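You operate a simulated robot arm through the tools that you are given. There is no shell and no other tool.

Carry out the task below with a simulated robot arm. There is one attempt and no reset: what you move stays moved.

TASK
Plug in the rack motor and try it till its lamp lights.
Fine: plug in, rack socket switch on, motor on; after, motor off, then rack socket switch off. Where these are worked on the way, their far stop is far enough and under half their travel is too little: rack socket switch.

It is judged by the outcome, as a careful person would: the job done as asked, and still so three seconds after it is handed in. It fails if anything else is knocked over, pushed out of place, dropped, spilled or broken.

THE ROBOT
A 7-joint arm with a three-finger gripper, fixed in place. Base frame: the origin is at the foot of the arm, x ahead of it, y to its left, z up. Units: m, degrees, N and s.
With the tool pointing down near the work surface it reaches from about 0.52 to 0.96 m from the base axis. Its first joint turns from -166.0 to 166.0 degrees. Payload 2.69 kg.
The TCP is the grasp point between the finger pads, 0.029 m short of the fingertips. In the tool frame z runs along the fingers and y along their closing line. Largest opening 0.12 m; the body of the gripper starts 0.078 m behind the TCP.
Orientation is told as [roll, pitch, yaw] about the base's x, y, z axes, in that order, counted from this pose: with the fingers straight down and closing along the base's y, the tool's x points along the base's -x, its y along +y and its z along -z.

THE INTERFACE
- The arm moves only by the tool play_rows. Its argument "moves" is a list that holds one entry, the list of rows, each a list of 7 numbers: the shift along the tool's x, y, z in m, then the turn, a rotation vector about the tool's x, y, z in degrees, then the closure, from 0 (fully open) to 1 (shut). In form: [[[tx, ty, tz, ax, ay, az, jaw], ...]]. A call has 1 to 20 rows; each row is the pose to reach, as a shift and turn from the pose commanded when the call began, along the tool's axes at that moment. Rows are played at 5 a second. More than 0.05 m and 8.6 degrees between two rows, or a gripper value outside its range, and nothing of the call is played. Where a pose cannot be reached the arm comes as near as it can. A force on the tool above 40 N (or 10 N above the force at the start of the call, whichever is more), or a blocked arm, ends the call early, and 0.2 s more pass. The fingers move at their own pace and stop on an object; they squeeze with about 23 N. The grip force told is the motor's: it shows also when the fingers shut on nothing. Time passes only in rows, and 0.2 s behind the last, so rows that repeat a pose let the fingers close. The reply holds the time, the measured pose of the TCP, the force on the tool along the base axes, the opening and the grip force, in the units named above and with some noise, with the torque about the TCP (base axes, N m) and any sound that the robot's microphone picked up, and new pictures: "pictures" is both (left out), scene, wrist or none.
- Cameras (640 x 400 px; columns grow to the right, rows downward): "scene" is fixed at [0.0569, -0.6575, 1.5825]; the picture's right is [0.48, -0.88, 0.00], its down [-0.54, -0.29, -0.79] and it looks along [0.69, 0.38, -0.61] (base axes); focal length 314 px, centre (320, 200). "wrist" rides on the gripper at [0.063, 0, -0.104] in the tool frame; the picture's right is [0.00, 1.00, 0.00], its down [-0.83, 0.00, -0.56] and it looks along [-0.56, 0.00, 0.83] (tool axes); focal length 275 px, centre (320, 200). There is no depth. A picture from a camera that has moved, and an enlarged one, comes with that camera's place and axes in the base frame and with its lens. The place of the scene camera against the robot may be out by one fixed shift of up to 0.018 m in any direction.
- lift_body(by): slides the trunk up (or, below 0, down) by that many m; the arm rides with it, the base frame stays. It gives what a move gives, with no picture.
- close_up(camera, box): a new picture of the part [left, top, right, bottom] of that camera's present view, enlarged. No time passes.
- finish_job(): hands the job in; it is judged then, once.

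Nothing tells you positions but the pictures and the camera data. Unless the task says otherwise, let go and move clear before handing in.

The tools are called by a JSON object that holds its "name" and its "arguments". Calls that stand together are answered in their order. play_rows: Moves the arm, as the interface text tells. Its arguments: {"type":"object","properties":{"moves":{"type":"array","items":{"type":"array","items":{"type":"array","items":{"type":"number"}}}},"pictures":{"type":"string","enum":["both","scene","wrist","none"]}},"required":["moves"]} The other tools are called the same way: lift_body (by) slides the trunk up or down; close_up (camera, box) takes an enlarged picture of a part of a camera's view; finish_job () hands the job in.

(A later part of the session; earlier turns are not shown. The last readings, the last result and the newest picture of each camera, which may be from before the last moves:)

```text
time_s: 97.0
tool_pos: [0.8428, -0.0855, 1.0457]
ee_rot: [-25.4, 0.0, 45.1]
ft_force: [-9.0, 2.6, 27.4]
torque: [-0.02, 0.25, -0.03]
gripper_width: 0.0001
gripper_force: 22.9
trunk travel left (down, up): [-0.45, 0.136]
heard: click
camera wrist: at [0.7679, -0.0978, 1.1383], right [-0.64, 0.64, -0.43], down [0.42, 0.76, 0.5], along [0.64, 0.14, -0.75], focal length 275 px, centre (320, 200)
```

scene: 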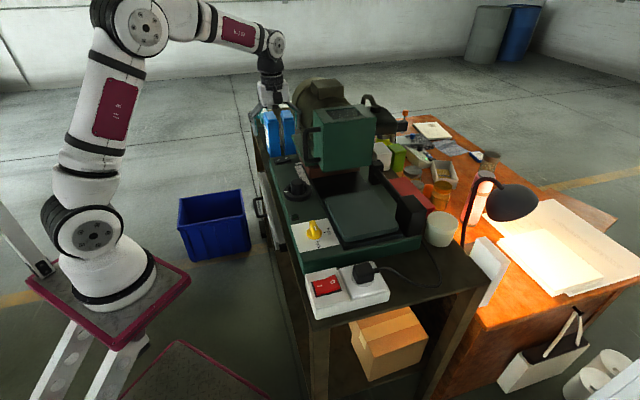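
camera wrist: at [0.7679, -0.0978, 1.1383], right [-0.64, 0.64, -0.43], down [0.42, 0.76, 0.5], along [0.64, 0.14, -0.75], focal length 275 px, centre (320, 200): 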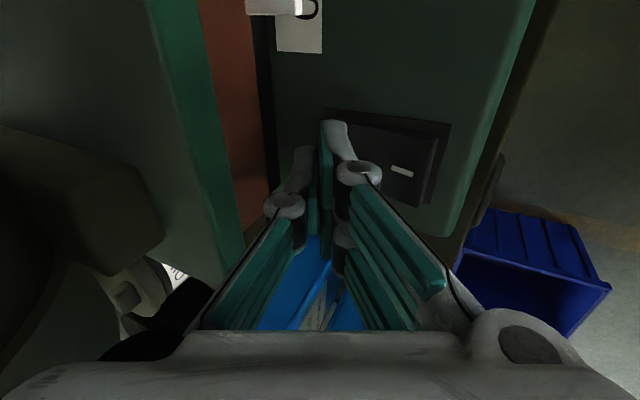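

Motor is off (click). I retreat, straighten, and travel back to the red rocker.

{"name": "play_rows", "arguments": {"moves": [[[0, 0, -0.03, 0, 0, 0, 1], [0, 0.005, -0.07, 0, 0, 0, 1], [0, 0.02, -0.11, 0, 0, 0, 1], [0, 0.03, -0.14, 0, 0, 0, 1], [0, 0.03, -0.14, -8, 0, 0, 1], [0, 0.03, -0.14, -16, 0, 0, 1], [0, 0.03, -0.14, -24, 0, 0, 1], [0, 0.03, -0.14, -25.3, 0, 0, 1]]], "pictures": "none"}}

{"name": "play_rows", "arguments": {"moves": [[[0.04, 0.02, -0.015, 0, 0, 7.5, 1], [0.08, 0.04, -0.03, 0, 0, 15, 1], [0.125, 0.05, -0.04, 0, 0, 22.5, 1], [0.173, 0.05, -0.04, 0, 0, 30, 1], [0.221, 0.05, -0.04, 0, 0, 37.5, 1], [0.269, 0.05, -0.04, 0, 0, 45, 1], [0.317, 0.05, -0.04, 0, 0, 52.5, 1], [0.365, 0.05, -0.04, 0, 0, 60, 1], [0.413, 0.05, -0.04, 0, 0, 67.5, 1], [0.461, 0.05, -0.04, 0, 0, 75, 1], [0.509, 0.05, -0.04, 0, 0, 82.5, 1], [0.55, 0.05, -0.04, 0, 0, 90, 1], [0.55, 0.05, -0.04, 0, 0, 90, 1]]]}}

{"name": "close_up", "arguments": {"camera": "scene", "box": [250, 120, 400, 320]}}

```text
time_s: 98.8
tool_pos: [0.7818, -0.0225, 1.1555]
ee_rot: [0.3, 0.1, 45.1]
ft_force: [0.7, -0.2, 0.9]
torque: [0.02, 0.01, 0.0]
gripper_width: 0.0003
gripper_force: 23.3
trunk travel left (down, up): [-0.45, 0.136]
```

```text
time_s: 101.6
tool_pos: [0.3586, -0.3754, 1.1958]
ee_rot: [0.0, 0.2, -45.2]
ft_force: [-0.3, -0.2, -0.8]
torque: [0.01, -0.03, 0.01]
gripper_width: 0.0001
gripper_force: 23.3
trunk travel left (down, up): [-0.45, 0.136]
camera wrist: at [0.3154, -0.3303, 1.2997], right [0.7, 0.71, 0.0], down [0.59, -0.59, 0.55], along [0.39, -0.39, -0.83], focal length 275 px, centre (320, 200)
```

scene: 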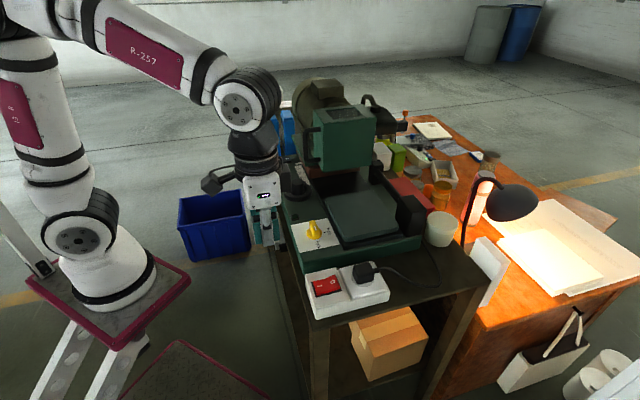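
wrist: 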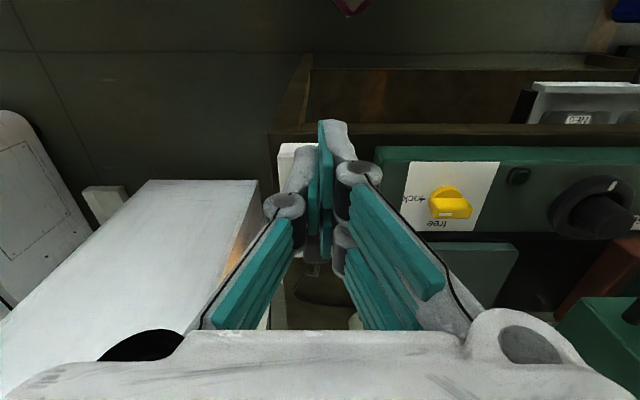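

```text
2.00 times, centred on (325, 220) of scene
camera zoom: at [0.0569, -0.6575, 1.5825], right [0.48, -0.88, 0.0], down [-0.54, -0.29, -0.79], along [0.69, 0.38, -0.61], focal length 629 px, centre (310, 160)
```

zoom: 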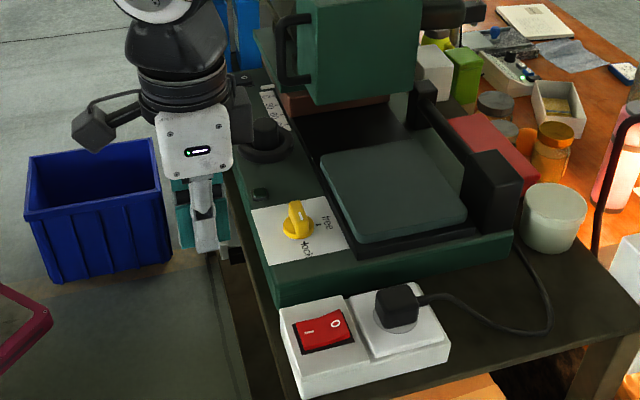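

Motor rocker is back at off, red rocker still on. I switch the socket off.

{"name": "play_rows", "arguments": {"moves": [[[-0.045, 0, 0.01, 0, 0, 0, 1], [-0.09, -0.001, 0.02, 0, 0, 0, 1], [-0.134, -0.0026, 0.035, 0, 0, 0, 1], [-0.134, -0.0026, 0.08, 0, 0, 0, 1], [-0.134, -0.0026, 0.12, 0, 0, 0, 1], [-0.134, -0.0026, 0.14, 0, 0, 0, 1], [-0.134, -0.0026, 0.148, 0, 0, 0, 1], [-0.134, -0.0026, 0.151, 0, 0, 0, 1], [-0.134, -0.0026, 0.1535, 0, 0, 0, 1], [-0.134, -0.0026, 0.1545, 0, 0, 0, 1]]], "pictures": "none"}}

{"name": "play_rows", "arguments": {"moves": [[[0, 0, -0.03, 0, 0, 0, 1], [-0.01, 0, -0.07, 0, 0, 0, 1], [-0.04, 0, -0.1, 0, 0, 0, 0.4], [-0.064, 0, -0.115, 0, 0, 0, 0.4], [-0.064, 0, -0.115, 0, 0, 0, 0.4]]]}}

{"name": "close_up", "arguments": {"camera": "wrist", "box": [260, 0, 380, 150]}}

```text
time_s: 103.8
tool_pos: [0.4512, -0.4728, 1.0421]
ee_rot: [-0.1, 0.0, -44.9]
ft_force: [0.4, -1.0, 3.6]
torque: [0.09, 0.02, -0.02]
gripper_width: 0.0001
gripper_force: 23.0
trunk travel left (down, up): [-0.45, 0.136]
heard: click
```

```text
time_s: 105.0
tool_pos: [0.4952, -0.5201, 1.1548]
ee_rot: [0.0, 0.1, -45.0]
ft_force: [-0.7, 0.8, -0.4]
torque: [0.01, 0.0, -0.02]
gripper_width: 0.0722
gripper_force: 0.0
trunk travel left (down, up): [-0.45, 0.136]
camera wrist: at [0.452, -0.475, 1.2589], right [0.7, 0.71, 0.0], down [0.59, -0.59, 0.55], along [0.39, -0.39, -0.83], focal length 275 px, centre (320, 200)
```

scene: 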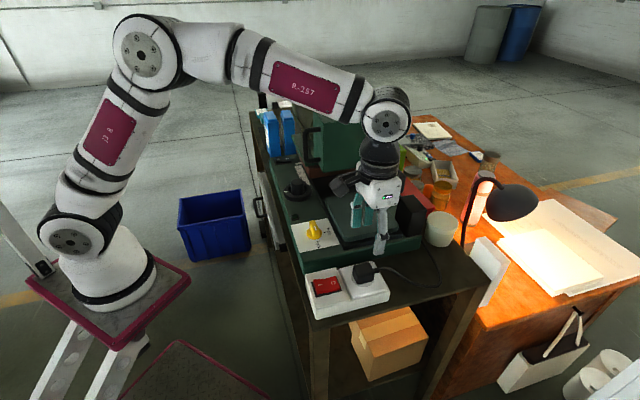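
wrist: 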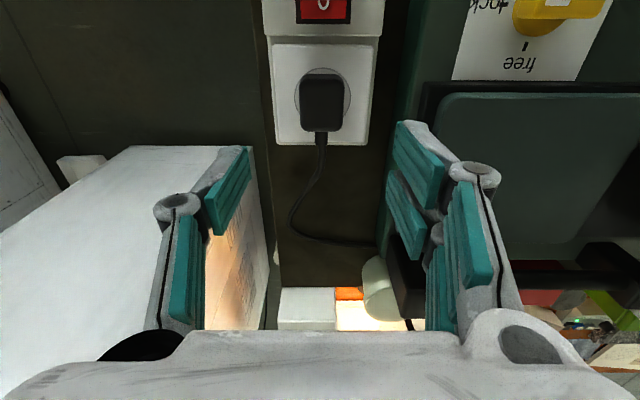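

```text
2.67 times, centred on (320, 75) of wrist
camera zoom: at [0.452, -0.475, 1.2589], right [0.7, 0.71, 0.0], down [0.59, -0.59, 0.55], along [0.39, -0.39, -0.83], focal length 734 px, centre (320, 533)
```

zoom: 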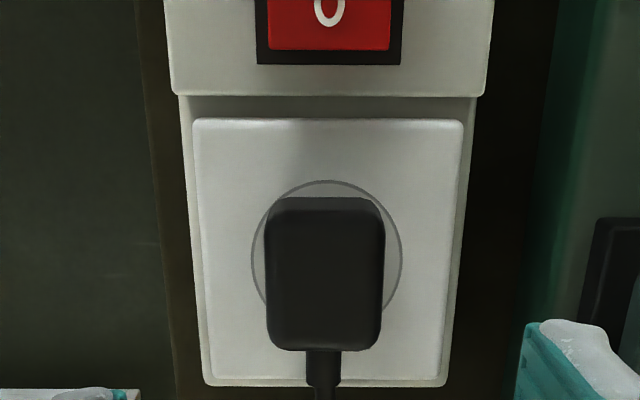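

Both switches are off. I grip the plug again to inspect its underside: lower around it, close, and lift.

{"name": "play_rows", "arguments": {"moves": [[[0, 0.003, 0.045, 0, 0, 0, 0.4], [0, 0.003, 0.085, 0, 0, 0, 0.4], [0, 0.003, 0.113, 0, 0, 0, 0.4], [0, 0.003, 0.113, 0, 0, 0, 0.5], [0, 0.003, 0.113, 0, 0, 0, 1], [0, 0.003, 0.113, 0, 0, 0, 1], [0, 0.003, 0.113, 0, 0, 0, 1]]], "pictures": "none"}}

{"name": "play_rows", "arguments": {"moves": [[[0, 0, -0.03, 0, 0, 0, 1], [0, 0, -0.07, 0, 0, 0, 1], [0, -0.03, -0.11, 0, 0, 0, 1], [0, -0.07, -0.14, 0, 0, 0, 1], [0, -0.1, -0.15, 0, 0, 0, 1], [0, -0.1, -0.15, 0, 0, 0, 1]]]}}

{"name": "close_up", "arguments": {"camera": "scene", "box": [340, 200, 440, 290]}}

```text
time_s: 106.6
tool_pos: [0.4971, -0.5152, 1.0427]
ee_rot: [0.0, 0.2, -45.1]
ft_force: [0.8, -0.5, -0.4]
torque: [-0.02, -0.02, 0.0]
gripper_width: 0.0355
gripper_force: 23.2
trunk travel left (down, up): [-0.45, 0.136]
```

```text
time_s: 108.0
tool_pos: [0.4266, -0.5869, 1.1937]
ee_rot: [0.0, 0.2, -45.0]
ft_force: [0.5, -0.2, -0.6]
torque: [-0.03, 0.02, 0.02]
gripper_width: 0.0354
gripper_force: 23.4
trunk travel left (down, up): [-0.45, 0.136]
camera wrist: at [0.3826, -0.5418, 1.2971], right [0.7, 0.71, 0.0], down [0.59, -0.59, 0.55], along [0.39, -0.39, -0.83], focal length 275 px, centre (320, 200)
```

scene: 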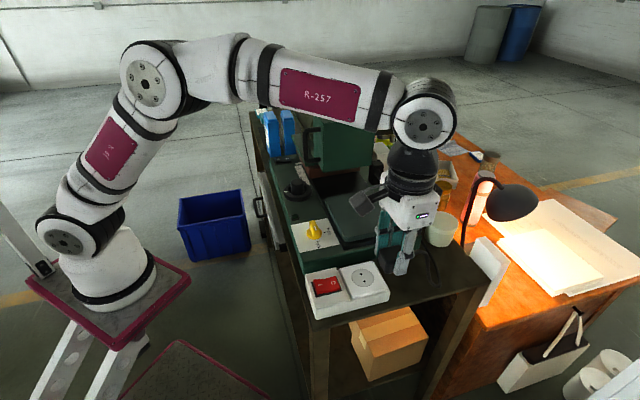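
wrist: 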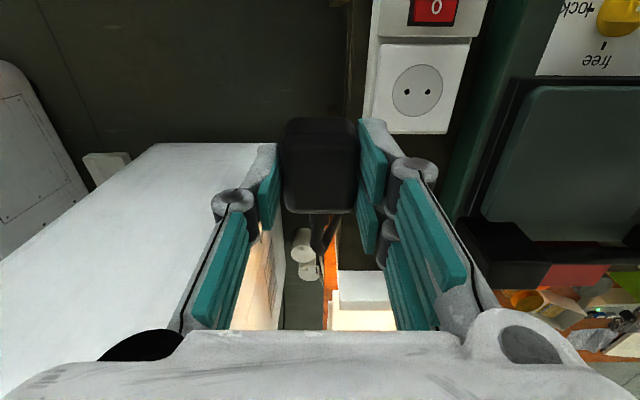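

```text
4.44 times, centred on (390, 245) of scene
camera zoom: at [0.0569, -0.6575, 1.5825], right [0.48, -0.88, 0.0], down [-0.54, -0.29, -0.79], along [0.69, 0.38, -0.61], focal length 1398 px, centre (9, 0)
```

zoom: 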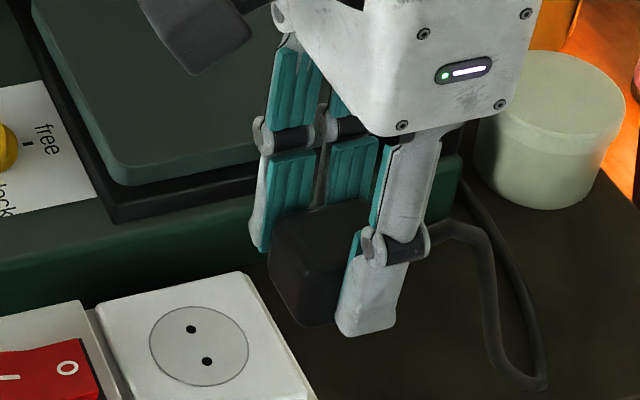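

No retention when lifting, and no pins hang below. I roll the tool so the plug's underside turns toward the scene camera.

{"name": "play_rows", "arguments": {"moves": [[[0, 0, -0.005, 8, 0, 0, 1], [0, 0, -0.01, 16, 0, 0, 1], [0, 0, -0.015, 24, 0, 0, 1], [0, 0, -0.02, 32, 0, 0, 1], [0, 0, -0.025, 40, 0, 0, 1], [0, 0, -0.025, 40, 0, 0, 1]]]}}

{"name": "close_up", "arguments": {"camera": "scene", "box": [340, 180, 440, 270]}}

```text
time_s: 109.4
tool_pos: [0.4273, -0.5881, 1.2193]
ee_rot: [-40.1, 0.2, -45.0]
ft_force: [1.1, 0.1, -1.5]
torque: [0.01, -0.01, -0.02]
gripper_width: 0.0355
gripper_force: 23.0
trunk travel left (down, up): [-0.45, 0.136]
camera wrist: at [0.431, -0.4948, 1.2972], right [0.54, 0.55, -0.64], down [0.84, -0.33, 0.42], along [0.01, -0.77, -0.64], focal length 275 px, centre (320, 200)
```

scene: 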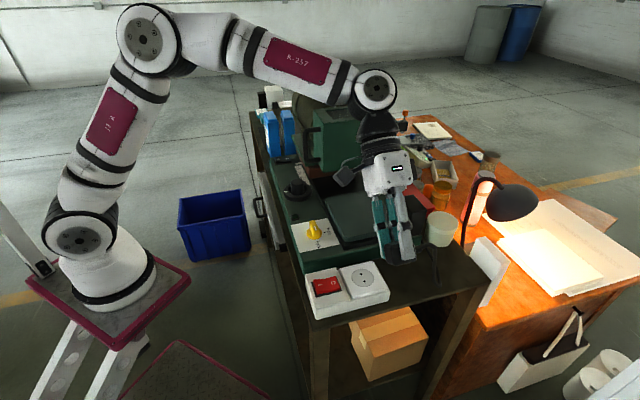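
wrist: 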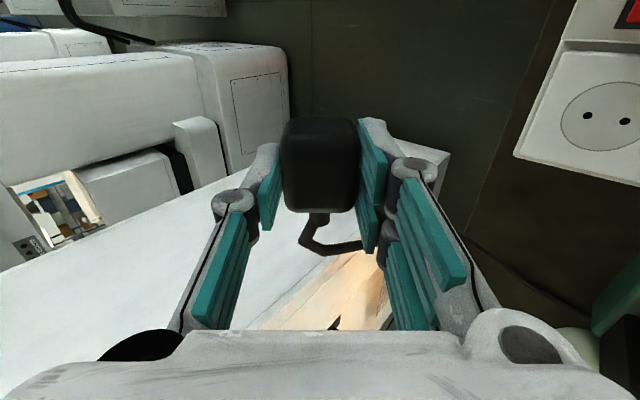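

```text
4.44 times, centred on (390, 225) of scene
camera zoom: at [0.0569, -0.6575, 1.5825], right [0.48, -0.88, 0.0], down [-0.54, -0.29, -0.79], along [0.69, 0.38, -0.61], focal length 1398 px, centre (9, 89)
```

zoom: 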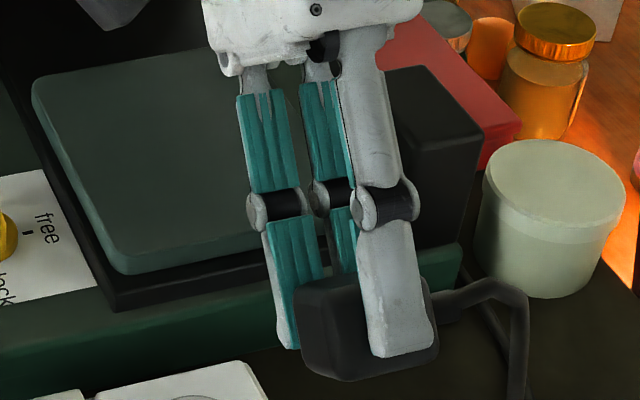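

Workable, and the cord stays slack. I roll further to bring the underside into view.

{"name": "play_rows", "arguments": {"moves": [[[0, -0.005, -0.006, 8, 0, 0, 1], [0, -0.01, -0.012, 16, 0, 0, 1], [0, -0.015, -0.018, 24, 0, 0, 1], [0, -0.0193, -0.023, 32, 0, 0, 1], [0, -0.0193, -0.023, 40, 0, 0, 1], [0, -0.0193, -0.023, 40, 0, 0, 1]]]}}

{"name": "close_up", "arguments": {"camera": "scene", "box": [350, 190, 450, 280]}}

{"name": "close_up", "arguments": {"camera": "scene", "box": [375, 215, 425, 265]}}

```text
time_s: 110.8
tool_pos: [0.4286, -0.5881, 1.2476]
ee_rot: [-80.1, 0.2, -45.0]
ft_force: [-0.4, -0.3, -0.7]
torque: [0.0, -0.03, 0.01]
gripper_width: 0.0354
gripper_force: 23.4
trunk travel left (down, up): [-0.45, 0.136]
camera wrist: at [0.4567, -0.4697, 1.2658], right [0.12, 0.13, -0.99], down [0.98, -0.2, 0.09], along [-0.19, -0.97, -0.15], focal length 275 px, centre (320, 200)
```

scene: 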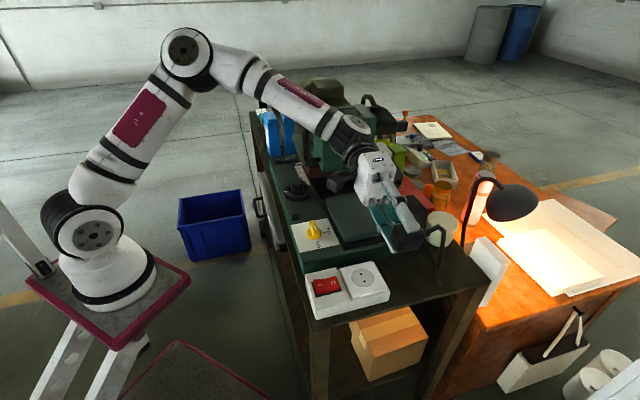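
wrist: 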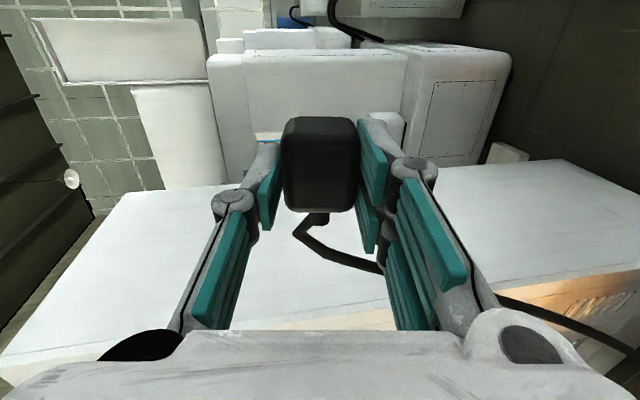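

```text
4.44 times, centred on (400, 235) of scene
camera zoom: at [0.0569, -0.6575, 1.5825], right [0.48, -0.88, 0.0], down [-0.54, -0.29, -0.79], along [0.69, 0.38, -0.61], focal length 1398 px, centre (-36, 44)
```

zoom: 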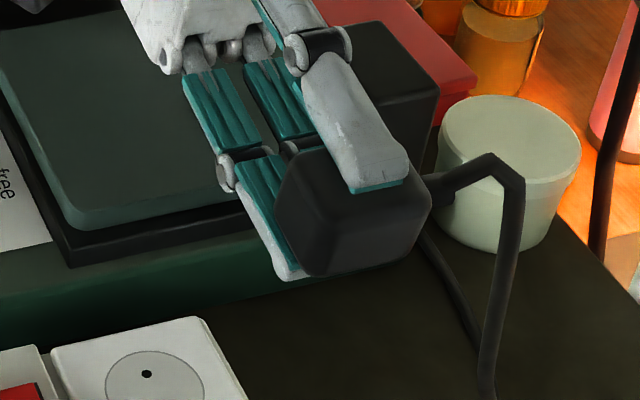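

```text
8.00 times, centred on (400, 240) of scene
camera zoom: at [0.0569, -0.6575, 1.5825], right [0.48, -0.88, 0.0], down [-0.54, -0.29, -0.79], along [0.69, 0.38, -0.61], focal length 2516 px, centre (-320, -120)
```

zoom: 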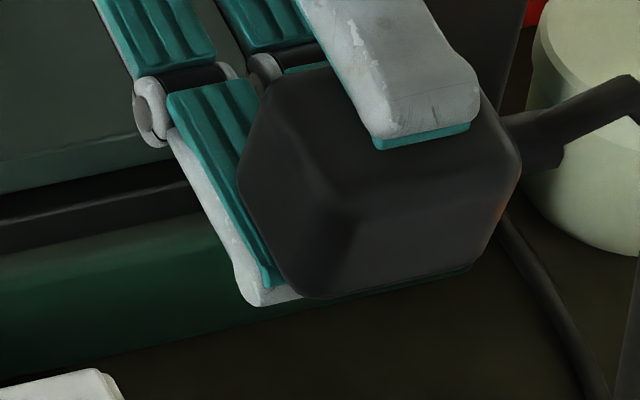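

The underside is completely plain: no pins are modelled, so seating is a matter of position and push. When well centred I only pushed with about 20 N (the grip slipped), so next I set it back centred and push on its top with the closed fingers. First I unroll.

{"name": "play_rows", "arguments": {"moves": [[[0, 0, 0, -8, 0, 0, 1], [0, 0, 0, -16, 0, 0, 1], [0, 0, 0, -24, 0, 0, 1], [0, 0, 0, -32, 0, 0, 1], [0, 0, 0, -40, 0, 0, 1], [0, 0, 0, -48, 0, 0, 1], [0, 0, 0, -56, 0, 0, 1], [0, 0, 0, -64, 0, 0, 1], [0, 0, 0, -72, 0, 0, 1], [0, 0, 0, -80, 0, 0, 1], [0, 0, 0, -80, 0, 0, 1]]], "pictures": "none"}}

{"name": "play_rows", "arguments": {"moves": [[[0, 0.02, 0.03, 0, 0, 0, 1], [0, 0.05, 0.06, 0, 0, 0, 1], [0, 0.085, 0.09, 0, 0, 0, 1], [0, 0.0985, 0.13, 0, 0, 0, 1], [0, 0.0985, 0.165, 0, 0, 0, 1], [0, 0.0985, 0.19, 0, 0, 0, 1], [0, 0.0985, 0.19, 0, 0, 0, 1]]], "pictures": "wrist"}}

{"name": "close_up", "arguments": {"camera": "wrist", "box": [260, 70, 380, 210]}}

```text
time_s: 113.2
tool_pos: [0.4268, -0.5866, 1.2491]
ee_rot: [0.0, 0.2, -45.0]
ft_force: [0.0, 0.3, -1.2]
torque: [-0.01, 0.02, 0.01]
gripper_width: 0.0356
gripper_force: 23.1
trunk travel left (down, up): [-0.45, 0.136]
```

```text
time_s: 114.8
tool_pos: [0.495, -0.5193, 1.0575]
ee_rot: [-0.1, 0.2, -45.0]
ft_force: [-0.8, 0.7, -1.3]
torque: [0.04, -0.01, 0.02]
gripper_width: 0.0353
gripper_force: 22.4
trunk travel left (down, up): [-0.45, 0.136]
camera wrist: at [0.4519, -0.474, 1.1611], right [0.7, 0.71, 0.0], down [0.59, -0.59, 0.55], along [0.39, -0.39, -0.83], focal length 275 px, centre (320, 200)
```

wrist: 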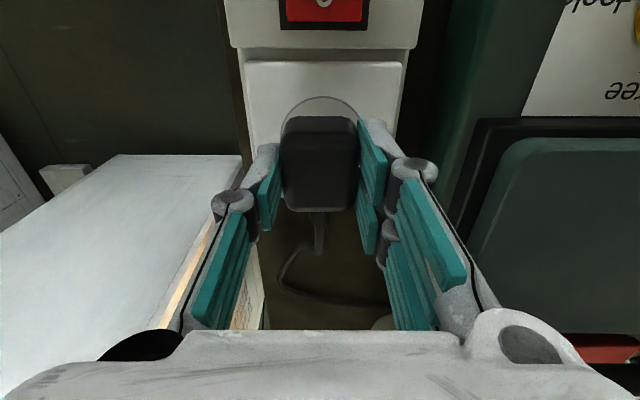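

```text
2.86 times, centred on (320, 140) of wrist
camera zoom: at [0.4519, -0.474, 1.1611], right [0.7, 0.71, 0.0], down [0.59, -0.59, 0.55], along [0.39, -0.39, -0.83], focal length 786 px, centre (320, 371)
```

zoom: 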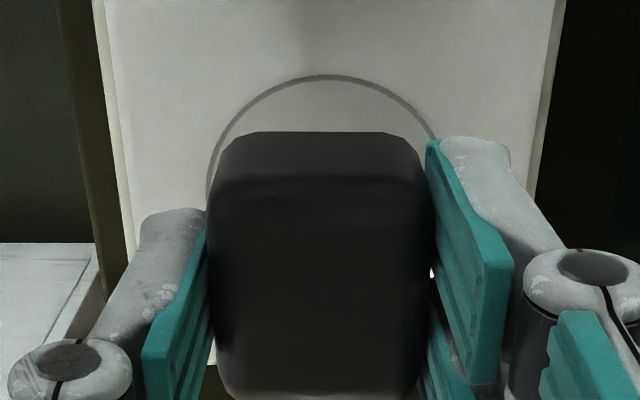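

Lengthwise it lines up; across it needs about 1.6 mm toward the machine. I correct that and lower to contact, then check.

{"name": "play_rows", "arguments": {"moves": [[[0, 0.0016, 0.004, 0, 0, 0, 1], [0, 0.0016, 0.009, 0, 0, 0, 1], [0, 0.0016, 0.013, 0, 0, 0, 1], [0, 0.0016, 0.015, 0, 0, 0, 1], [0, 0.0016, 0.0155, 0, 0, 0, 1], [0, 0.0016, 0.0155, 0, 0, 0, 1]]], "pictures": "wrist"}}

{"name": "close_up", "arguments": {"camera": "wrist", "box": [260, 80, 380, 220]}}

```text
time_s: 116.2
tool_pos: [0.4967, -0.5166, 1.0432]
ee_rot: [-0.1, 0.1, -44.9]
ft_force: [0.1, -1.5, 3.7]
torque: [-0.06, -0.17, -0.03]
gripper_width: 0.0352
gripper_force: 22.4
trunk travel left (down, up): [-0.45, 0.136]
camera wrist: at [0.4537, -0.4711, 1.1466], right [0.7, 0.71, 0.0], down [0.59, -0.59, 0.55], along [0.39, -0.39, -0.83], focal length 275 px, centre (320, 200)
```

wrist: 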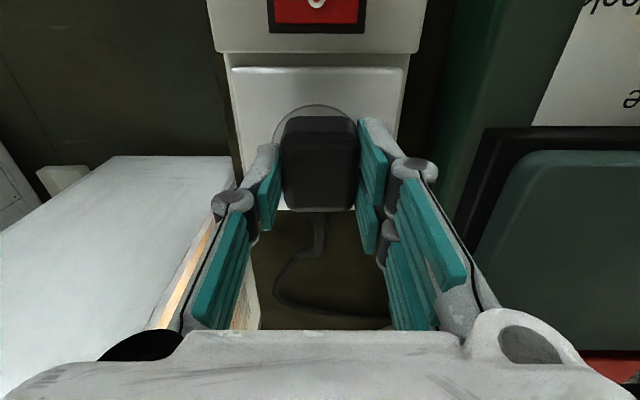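

```text
2.86 times, centred on (320, 150) of wrist
camera zoom: at [0.4537, -0.4711, 1.1466], right [0.7, 0.71, 0.0], down [0.59, -0.59, 0.55], along [0.39, -0.39, -0.83], focal length 786 px, centre (320, 343)
```

zoom: 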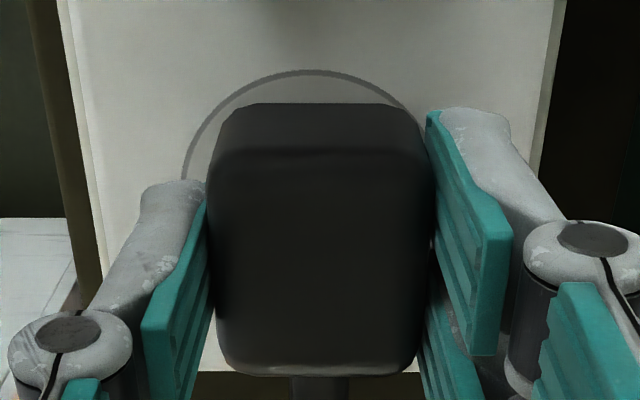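

That overshot: now about 2.3 mm too far. I lift slightly and correct back.

{"name": "play_rows", "arguments": {"moves": [[[0, 0, -0.003, 0, 0, 0, 1], [0, 0, -0.003, 0, 0, 0, 1], [0, -0.0021, -0.003, 0, 0, 0, 1], [0, -0.0021, -0.003, 0, 0, 0, 1], [0, -0.0021, -0.001, 0, 0, 0, 1], [0, -0.0021, 0, 0, 0, 0, 1], [0, -0.0021, 0, 0, 0, 0, 1]]], "pictures": "wrist"}}

{"name": "close_up", "arguments": {"camera": "wrist", "box": [260, 80, 380, 220]}}

```text
time_s: 117.8
tool_pos: [0.4953, -0.5169, 1.043]
ee_rot: [-0.1, 0.2, -45.1]
ft_force: [0.0, 1.3, 3.8]
torque: [0.06, -0.1, 0.08]
gripper_width: 0.0353
gripper_force: 23.5
trunk travel left (down, up): [-0.45, 0.136]
camera wrist: at [0.4523, -0.4728, 1.1467], right [0.7, 0.71, 0.0], down [0.59, -0.59, 0.55], along [0.39, -0.39, -0.83], focal length 275 px, centre (320, 200)
```

wrist: 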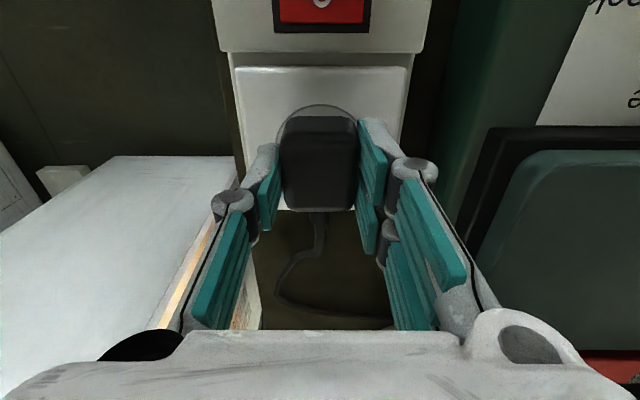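

```text
2.86 times, centred on (320, 150) of wrist
camera zoom: at [0.4523, -0.4728, 1.1467], right [0.7, 0.71, 0.0], down [0.59, -0.59, 0.55], along [0.39, -0.39, -0.83], focal length 786 px, centre (320, 343)
```

zoom: 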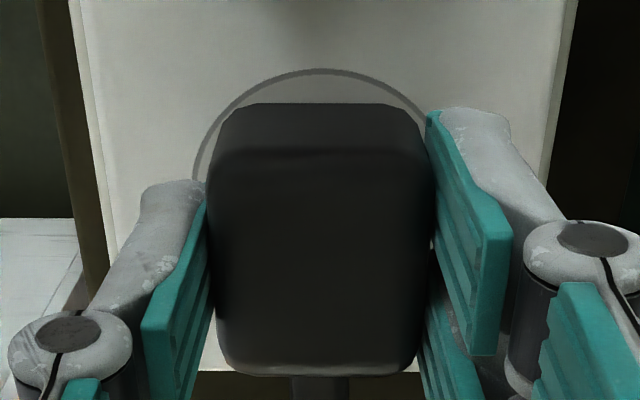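

Centred within about half a millimetre. I release, close the fingers above, and push down on the plug's top.

{"name": "play_rows", "arguments": {"moves": [[[0, 0, 0, 0, 0, 0, 0.65], [0, 0, 0, 0, 0, 0, 0.4], [0, 0, 0, 0, 0, 0, 0.4], [0, 0, -0.035, 0, 0, 0, 0.4], [0, 0, -0.055, 0, 0, 0, 1], [0, 0, -0.055, 0, 0, 0, 1], [0, 0, -0.055, 0, 0, 0, 1], [0, 0, -0.028, 0, 0, 0, 1], [0, 0, -0.0225, 0, 0, 0, 1], [0, 0, -0.0195, 0, 0, 0, 1], [0, 0, -0.0175, 0, 0, 0, 1], [0, 0, -0.016, 0, 0, 0, 1], [0, 0, -0.0155, 0, 0, 0, 1], [0, 0, -0.0155, 0, 0, 0, 1]]]}}

{"name": "close_up", "arguments": {"camera": "scene", "box": [330, 230, 410, 300]}}

```text
time_s: 120.3
tool_pos: [0.4962, -0.5188, 1.0656]
ee_rot: [-0.2, -0.3, -45.0]
ft_force: [-3.0, 5.5, 14.5]
torque: [0.24, 0.14, -0.01]
gripper_width: 0.0059
gripper_force: 23.1
trunk travel left (down, up): [-0.45, 0.136]
heard: snap
stopped in row 12: the force on the tool passed its limit at 43 N (the readings are from after the stop); the commanded pose is now the measured one
camera wrist: at [0.4522, -0.4729, 1.168], right [0.7, 0.71, 0.0], down [0.59, -0.58, 0.56], along [0.4, -0.4, -0.83], focal length 275 px, centre (320, 200)
```

scene: 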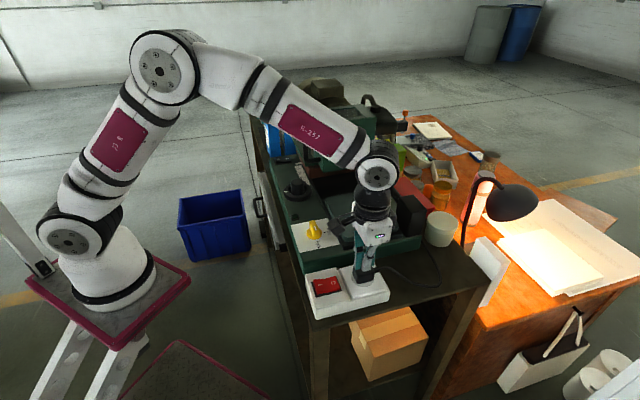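
wrist: 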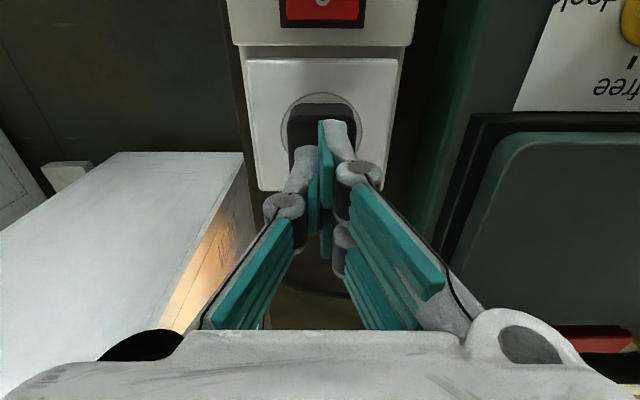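

```text
5.71 times, centred on (370, 265) of scene
camera zoom: at [0.0569, -0.6575, 1.5825], right [0.48, -0.88, 0.0], down [-0.54, -0.29, -0.79], along [0.69, 0.38, -0.61], focal length 1797 px, centre (34, -171)
```

zoom: 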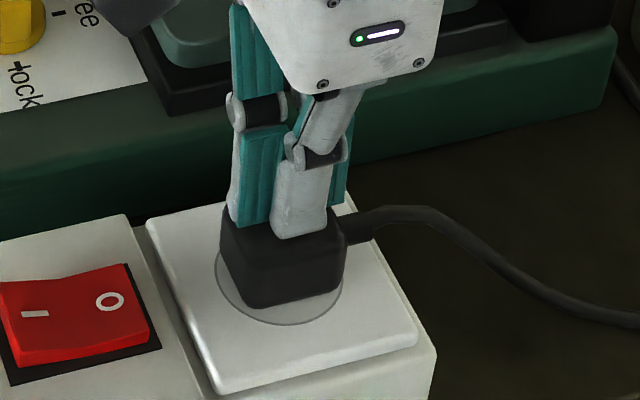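

A snap was heard: the plug is now properly in. Now the socket switch on: up, over to the "I" end, and press.

{"name": "play_rows", "arguments": {"moves": [[[0, 0, -0.03, 0, 0, 0, 1], [0.02, 0, -0.055, 0, 0, 0, 1], [0.06, 0.001, -0.055, 0, 0, 0, 1], [0.106, 0.002, -0.04, 0, 0, 0, 1], [0.106, 0.002, -0.007, 0, 0, 0, 1], [0.106, 0.002, 0.012, 0, 0, 0, 1], [0.106, 0.002, 0.017, 0, 0, 0, 1], [0.106, 0.002, 0.02, 0, 0, 0, 1], [0.106, 0.002, 0.0225, 0, 0, 0, 1], [0.106, 0.002, 0.0245, 0, 0, 0, 1]]], "pictures": "scene"}}

{"name": "close_up", "arguments": {"camera": "scene", "box": [290, 220, 400, 320]}}

```text
time_s: 122.5
tool_pos: [0.4233, -0.4431, 1.0409]
ee_rot: [-0.1, -0.5, -45.0]
ft_force: [-1.0, 4.0, 35.0]
torque: [-0.28, -0.46, -0.03]
gripper_width: 0.0059
gripper_force: 28.8
trunk travel left (down, up): [-0.45, 0.136]
heard: click
```

scene: 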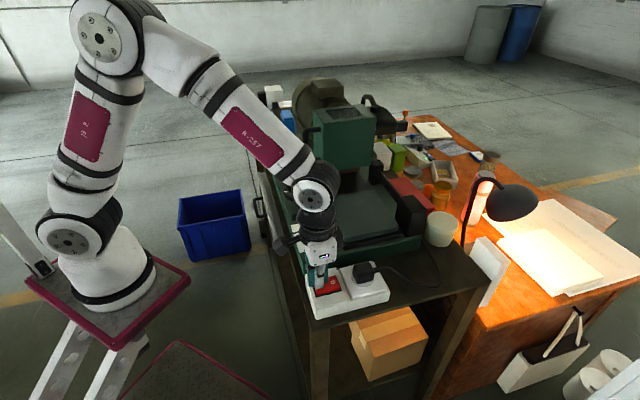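

```text
4.00 times, centred on (345, 270) of scene
camera zoom: at [0.0569, -0.6575, 1.5825], right [0.48, -0.88, 0.0], down [-0.54, -0.29, -0.79], along [0.69, 0.38, -0.61], focal length 1258 px, centre (220, -80)
```

zoom: 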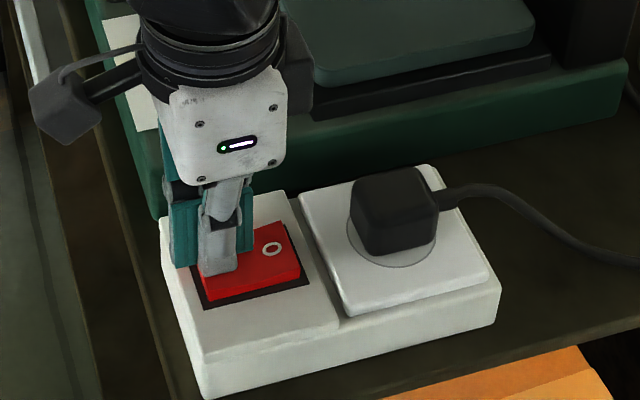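

The plug snapped in and the socket switch clicked on. I travel to the motor switch along the same safe path.

{"name": "play_rows", "arguments": {"moves": [[[0, 0, -0.04, 0, 0, 0, 1], [0.02, 0, -0.08, 0, 0, 0, 1], [0.045, 0, -0.12, 0, 0, 0, 1], [0.08, 0, -0.15, 0, 0, 0, 1], [0.09, 0.037, -0.16, 0, 0, -7.5, 1], [0.09, 0.075, -0.16, 0, 0, -15, 1], [0.09, 0.112, -0.16, 0, 0, -22.5, 1], [0.09, 0.15, -0.16, 0, 0, -30, 1], [0.09, 0.187, -0.16, 0, 0, -37.5, 1], [0.09, 0.225, -0.16, 0, 0, -45, 1], [0.09, 0.262, -0.16, 0, 0, -52.5, 1], [0.09, 0.3, -0.16, 0, 0, -60, 1], [0.09, 0.337, -0.16, 0, 0, -67.5, 1], [0.09, 0.375, -0.16, 0, 0, -75, 1], [0.08, 0.412, -0.16, 0, 0, -82.5, 1], [0.06, 0.447, -0.16, 0, 0, -90, 1], [0.034, 0.447, -0.16, 0, 0, -90, 1], [0.034, 0.447, -0.16, 0, 0, -90, 1]]]}}

{"name": "close_up", "arguments": {"camera": "scene", "box": [250, 140, 400, 320]}}

```text
time_s: 126.3
tool_pos: [0.7141, -0.1011, 1.1964]
ee_rot: [-0.1, 0.2, 45.1]
ft_force: [0.9, 0.6, -0.2]
torque: [0.01, -0.01, 0.0]
gripper_width: 0.0
gripper_force: 29.1
trunk travel left (down, up): [-0.45, 0.136]
camera wrist: at [0.6702, -0.1442, 1.2999], right [-0.71, 0.7, 0.0], down [0.58, 0.59, 0.55], along [0.39, 0.39, -0.83], focal length 275 px, centre (320, 200)
```

scene: 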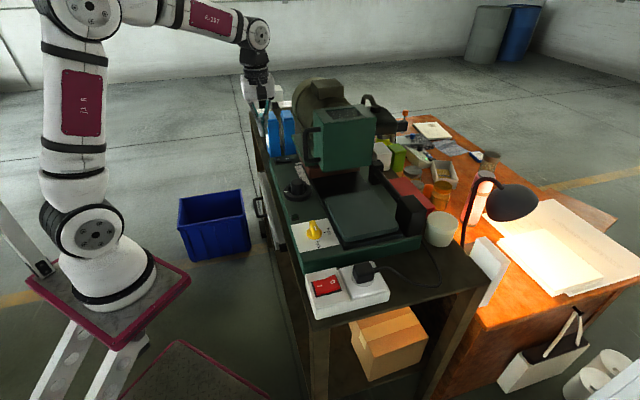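
wrist: 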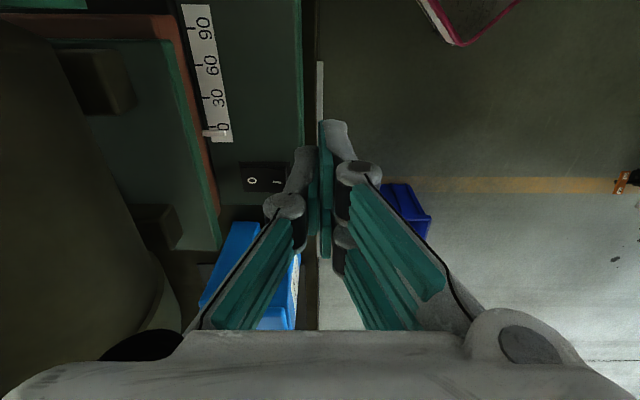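

```text
2.22 times, centred on (325, 230) of scene
camera zoom: at [0.0569, -0.6575, 1.5825], right [0.48, -0.88, 0.0], down [-0.54, -0.29, -0.79], along [0.69, 0.38, -0.61], focal length 699 px, centre (309, 133)
```

zoom: 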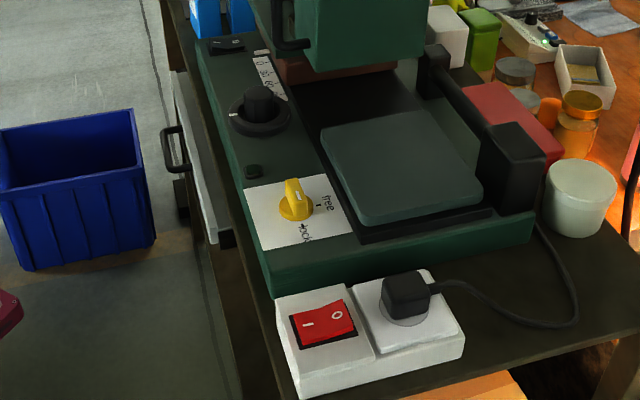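

The plug is in and the red switch is on. Now I press the motor rocker's "I" end.

{"name": "play_rows", "arguments": {"moves": [[[-0.03, -0.0125, 0.02, 0, 0, 0, 1], [-0.06, -0.025, 0.045, 0, 0, 0, 1], [-0.09, -0.037, 0.075, 0, 0, 0, 1], [-0.102, -0.0444, 0.11, 0, 0, 0, 1], [-0.102, -0.0444, 0.138, 0, 0, 0, 1], [-0.102, -0.0444, 0.146, 0, 0, 0, 1], [-0.102, -0.0444, 0.15, 0, 0, 0, 1], [-0.102, -0.0444, 0.153, 0, 0, 0, 1], [-0.102, -0.0444, 0.1555, 0, 0, 0, 1]]], "pictures": "scene"}}

{"name": "close_up", "arguments": {"camera": "scene", "box": [250, 140, 400, 320]}}

{"name": "close_up", "arguments": {"camera": "scene", "box": [290, 200, 320, 230]}}

```text
time_s: 128.3
tool_pos: [0.8187, -0.0607, 1.0461]
ee_rot: [-0.3, -0.1, 45.0]
ft_force: [-4.5, 0.7, 21.2]
torque: [-0.1, -0.02, 0.0]
gripper_width: 0.0
gripper_force: 29.1
trunk travel left (down, up): [-0.45, 0.136]
heard: click
```

scene: 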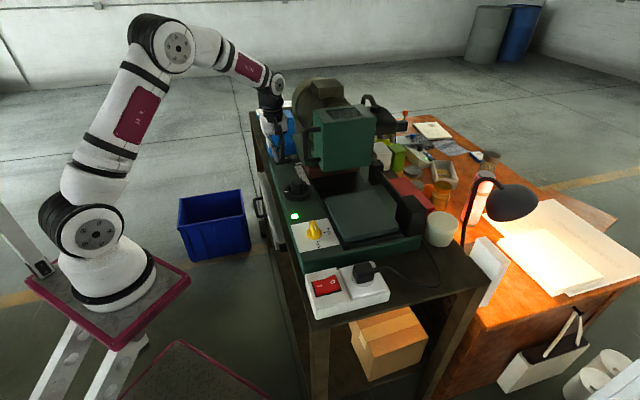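

```text
2.22 times, centred on (325, 230) of scene
camera zoom: at [0.0569, -0.6575, 1.5825], right [0.48, -0.88, 0.0], down [-0.54, -0.29, -0.79], along [0.69, 0.38, -0.61], focal length 699 px, centre (309, 133)
```

zoom: 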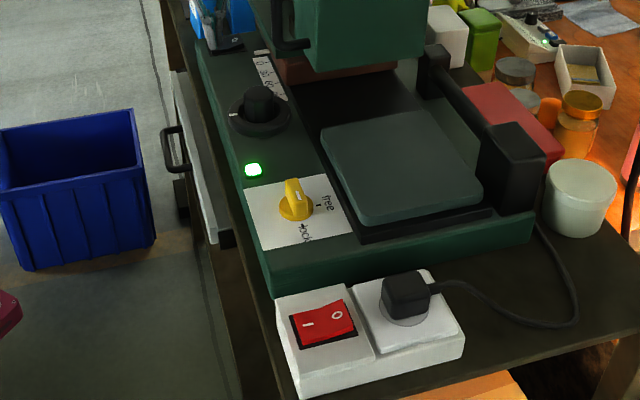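

```text
13.33 times, centred on (305, 215) of scene
camera zoom: at [0.0569, -0.6575, 1.5825], right [0.48, -0.88, 0.0], down [-0.54, -0.29, -0.79], along [0.69, 0.38, -0.61], focal length 4193 px, centre (520, 0)
```

zoom: 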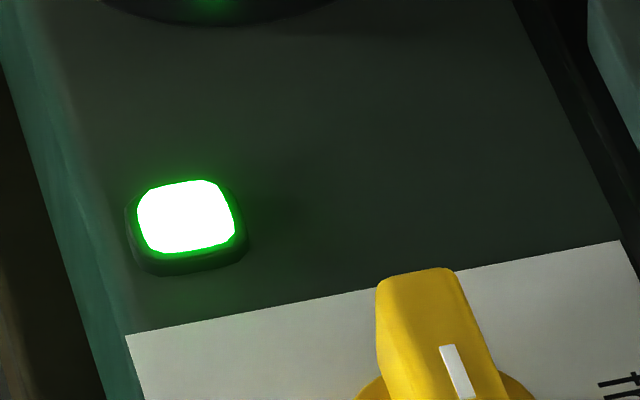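

The lamp is lit bright green: the motor gets power. Now I shut down in order: first the motor. I rise off and set up the leaning pose for its "O" end.

{"name": "play_rows", "arguments": {"moves": [[[0, 0, -0.03, 0, 0, 0, 1], [0, 0.005, -0.07, 0, 0, 0, 1], [0, 0.02, -0.11, 0, 0, 0, 1], [0, 0.0365, -0.129, 0, 0, 0, 1], [0, 0.0365, -0.129, 6.25, 0, 0, 1], [0, 0.0365, -0.129, 12.5, 0, 0, 1], [0, 0.0365, -0.129, 18.75, 0, 0, 1], [0, 0.0365, -0.129, 25, 0, 0, 1], [0, 0.0365, -0.129, 25, 0, 0, 1]]]}}

{"name": "close_up", "arguments": {"camera": "scene", "box": [250, 120, 350, 260]}}

```text
time_s: 130.3
tool_pos: [0.7934, -0.0353, 1.1719]
ee_rot: [-25.2, 0.0, 45.1]
ft_force: [0.9, -0.1, -0.1]
torque: [0.01, 0.01, 0.0]
gripper_width: 0.0
gripper_force: 28.8
trunk travel left (down, up): [-0.45, 0.136]
camera wrist: at [0.7179, -0.048, 1.2645], right [-0.64, 0.64, -0.43], down [0.42, 0.76, 0.5], along [0.64, 0.14, -0.75], focal length 275 px, centre (320, 200)
```

scene: 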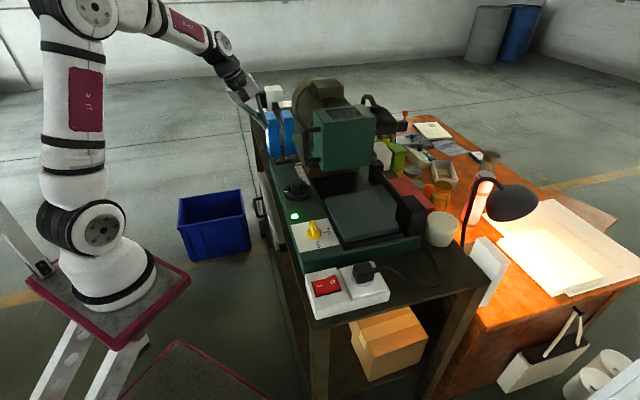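
wrist: 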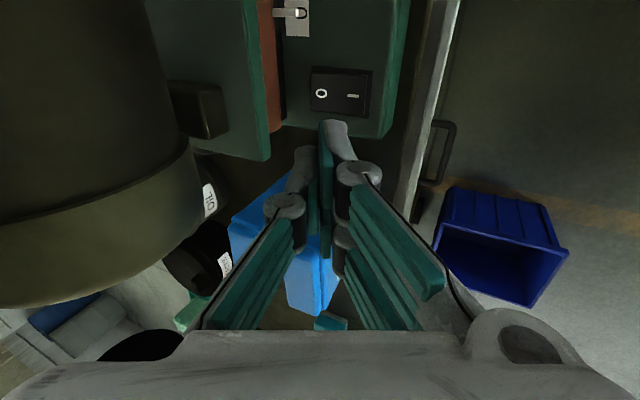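

```text
2.86 times, centred on (300, 190) of scene
camera zoom: at [0.0569, -0.6575, 1.5825], right [0.48, -0.88, 0.0], down [-0.54, -0.29, -0.79], along [0.69, 0.38, -0.61], focal length 898 px, centre (377, 229)
```

zoom: 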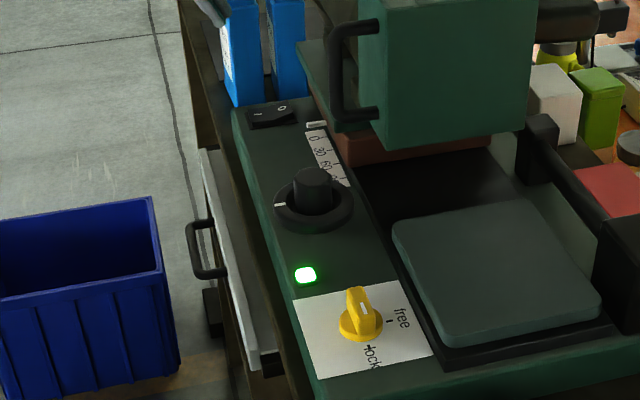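

The lamp stays lit. I press the motor rocker's "O" end.

{"name": "play_rows", "arguments": {"moves": [[[0, -0.0042, 0.0315, 0, 0, 0, 1], [0, -0.0084, 0.063, 0, 0, 0, 1], [0, -0.0126, 0.0945, 0, 0, 0, 1], [0, -0.0172, 0.1191, 0, 0, 0, 1], [0, -0.0123, 0.1367, 0, 0, 0, 1], [0, -0.0102, 0.1412, 0, 0, 0, 1], [0, -0.0089, 0.144, 0, 0, 0, 1], [0, -0.0081, 0.1458, 0, 0, 0, 1], [0, -0.0074, 0.1472, 0, 0, 0, 1]]]}}

{"name": "close_up", "arguments": {"camera": "scene", "box": [250, 120, 350, 260]}}

```text
time_s: 132.3
tool_pos: [0.8419, -0.0844, 1.045]
ee_rot: [-25.5, -0.1, 45.1]
ft_force: [-6.1, 0.7, 34.7]
torque: [-0.12, 0.16, -0.01]
gripper_width: 0.0001
gripper_force: 28.7
trunk travel left (down, up): [-0.45, 0.136]
heard: click
camera wrist: at [0.7667, -0.0972, 1.1382], right [-0.64, 0.63, -0.43], down [0.41, 0.76, 0.5], along [0.65, 0.14, -0.75], focal length 275 px, centre (320, 200)
```

scene: 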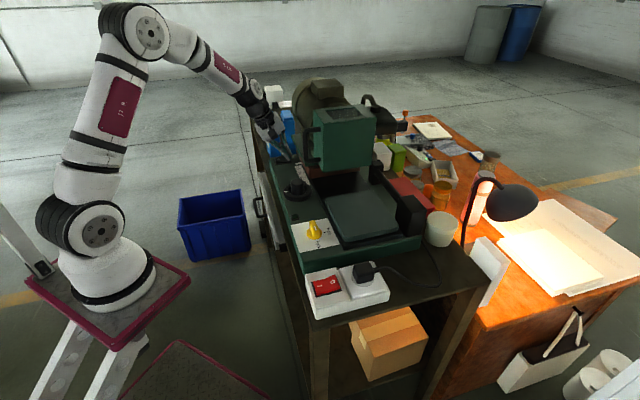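
wrist: 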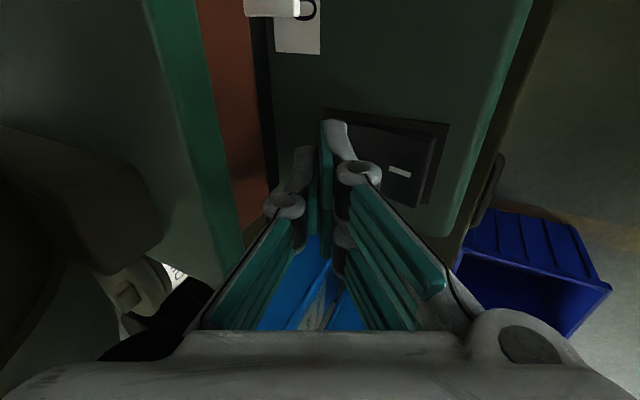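

```text
2.86 times, centred on (300, 190) of scene
camera zoom: at [0.0569, -0.6575, 1.5825], right [0.48, -0.88, 0.0], down [-0.54, -0.29, -0.79], along [0.69, 0.38, -0.61], focal length 898 px, centre (377, 229)
```

zoom: 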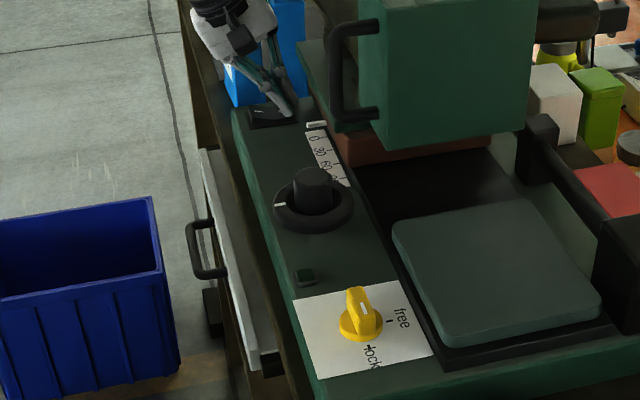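

Motor off: click heard and the lamp went dark. I retreat, straighten and travel back to the red socket switch.

{"name": "play_rows", "arguments": {"moves": [[[0, 0, -0.03, 0, 0, 0, 1], [0, 0.005, -0.07, 0, 0, 0, 1], [0, 0.02, -0.11, 0, 0, 0, 1], [0, 0.03, -0.14, 0, 0, 0, 1], [0, 0.03, -0.14, -8, 0, 0, 1], [0, 0.03, -0.14, -16, 0, 0, 1], [0, 0.03, -0.14, -24, 0, 0, 1], [0, 0.03, -0.14, -25.4, 0, 0, 1]]], "pictures": "wrist"}}

{"name": "close_up", "arguments": {"camera": "wrist", "box": [130, 40, 330, 200]}}

{"name": "play_rows", "arguments": {"moves": [[[0.04, 0.02, -0.015, 0, 0, 7.5, 1], [0.08, 0.04, -0.03, 0, 0, 15, 1], [0.125, 0.05, -0.04, 0, 0, 22.5, 1], [0.173, 0.05, -0.04, 0, 0, 30, 1], [0.221, 0.05, -0.04, 0, 0, 37.5, 1], [0.269, 0.05, -0.04, 0, 0, 45, 1], [0.317, 0.05, -0.04, 0, 0, 52.5, 1], [0.365, 0.05, -0.04, 0, 0, 60, 1], [0.413, 0.05, -0.04, 0, 0, 67.5, 1], [0.461, 0.05, -0.04, 0, 0, 75, 1], [0.509, 0.05, -0.04, 0, 0, 82.5, 1], [0.55, 0.05, -0.04, 0, 0, 90, 1], [0.55, 0.05, -0.04, 0, 0, 90, 1]]]}}

```text
time_s: 134.1
tool_pos: [0.7796, -0.0235, 1.1542]
ee_rot: [0.2, 0.2, 45.1]
ft_force: [0.8, 0.6, 0.4]
torque: [-0.02, 0.01, 0.01]
gripper_width: 0.0002
gripper_force: 28.9
trunk travel left (down, up): [-0.45, 0.136]
camera wrist: at [0.7376, -0.0674, 1.2579], right [-0.71, 0.7, 0.01], down [0.59, 0.59, 0.55], along [0.39, 0.4, -0.83], focal length 275 px, centre (320, 200)
```

wrist: 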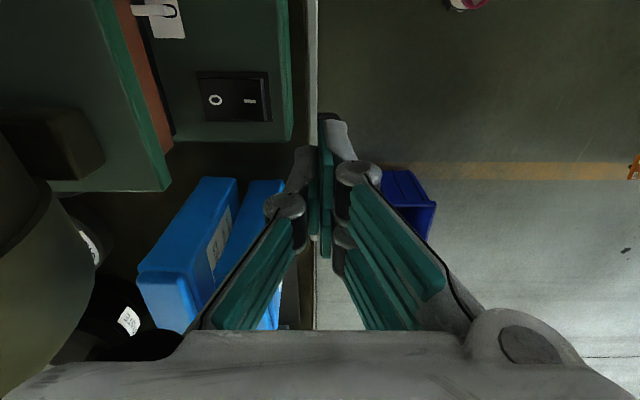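

```text
2.50 times, centred on (230, 120) of wrist
camera zoom: at [0.7376, -0.0674, 1.2579], right [-0.71, 0.7, 0.01], down [0.59, 0.59, 0.55], along [0.39, 0.4, -0.83], focal length 688 px, centre (545, 400)
```

zoom: 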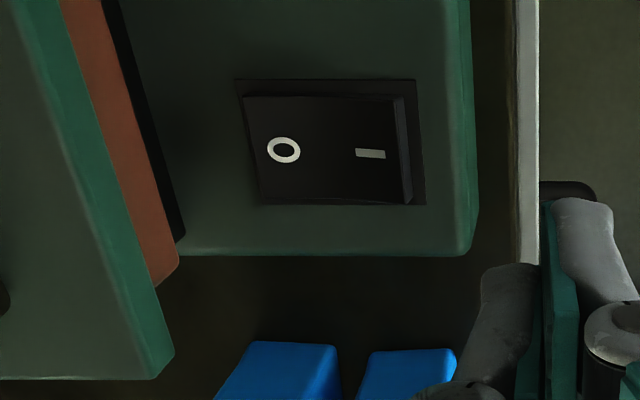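

```text
time_s: 136.9
tool_pos: [0.3566, -0.3759, 1.1962]
ee_rot: [-0.1, 0.1, -45.1]
ft_force: [0.1, -0.3, 0.5]
torque: [0.01, 0.01, 0.0]
gripper_width: 0.0001
gripper_force: 28.6
trunk travel left (down, up): [-0.45, 0.136]
camera wrist: at [0.3123, -0.3304, 1.2999], right [0.7, 0.71, 0.0], down [0.59, -0.59, 0.55], along [0.39, -0.39, -0.83], focal length 275 px, centre (320, 200)
```

scene: 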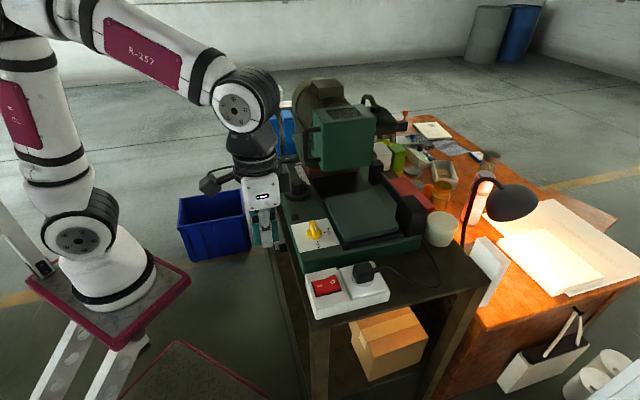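
wrist: 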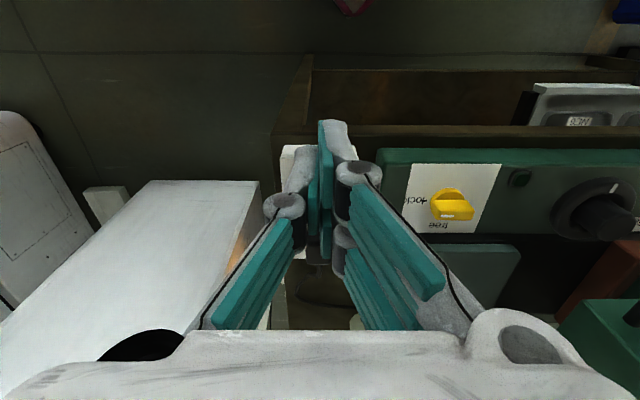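

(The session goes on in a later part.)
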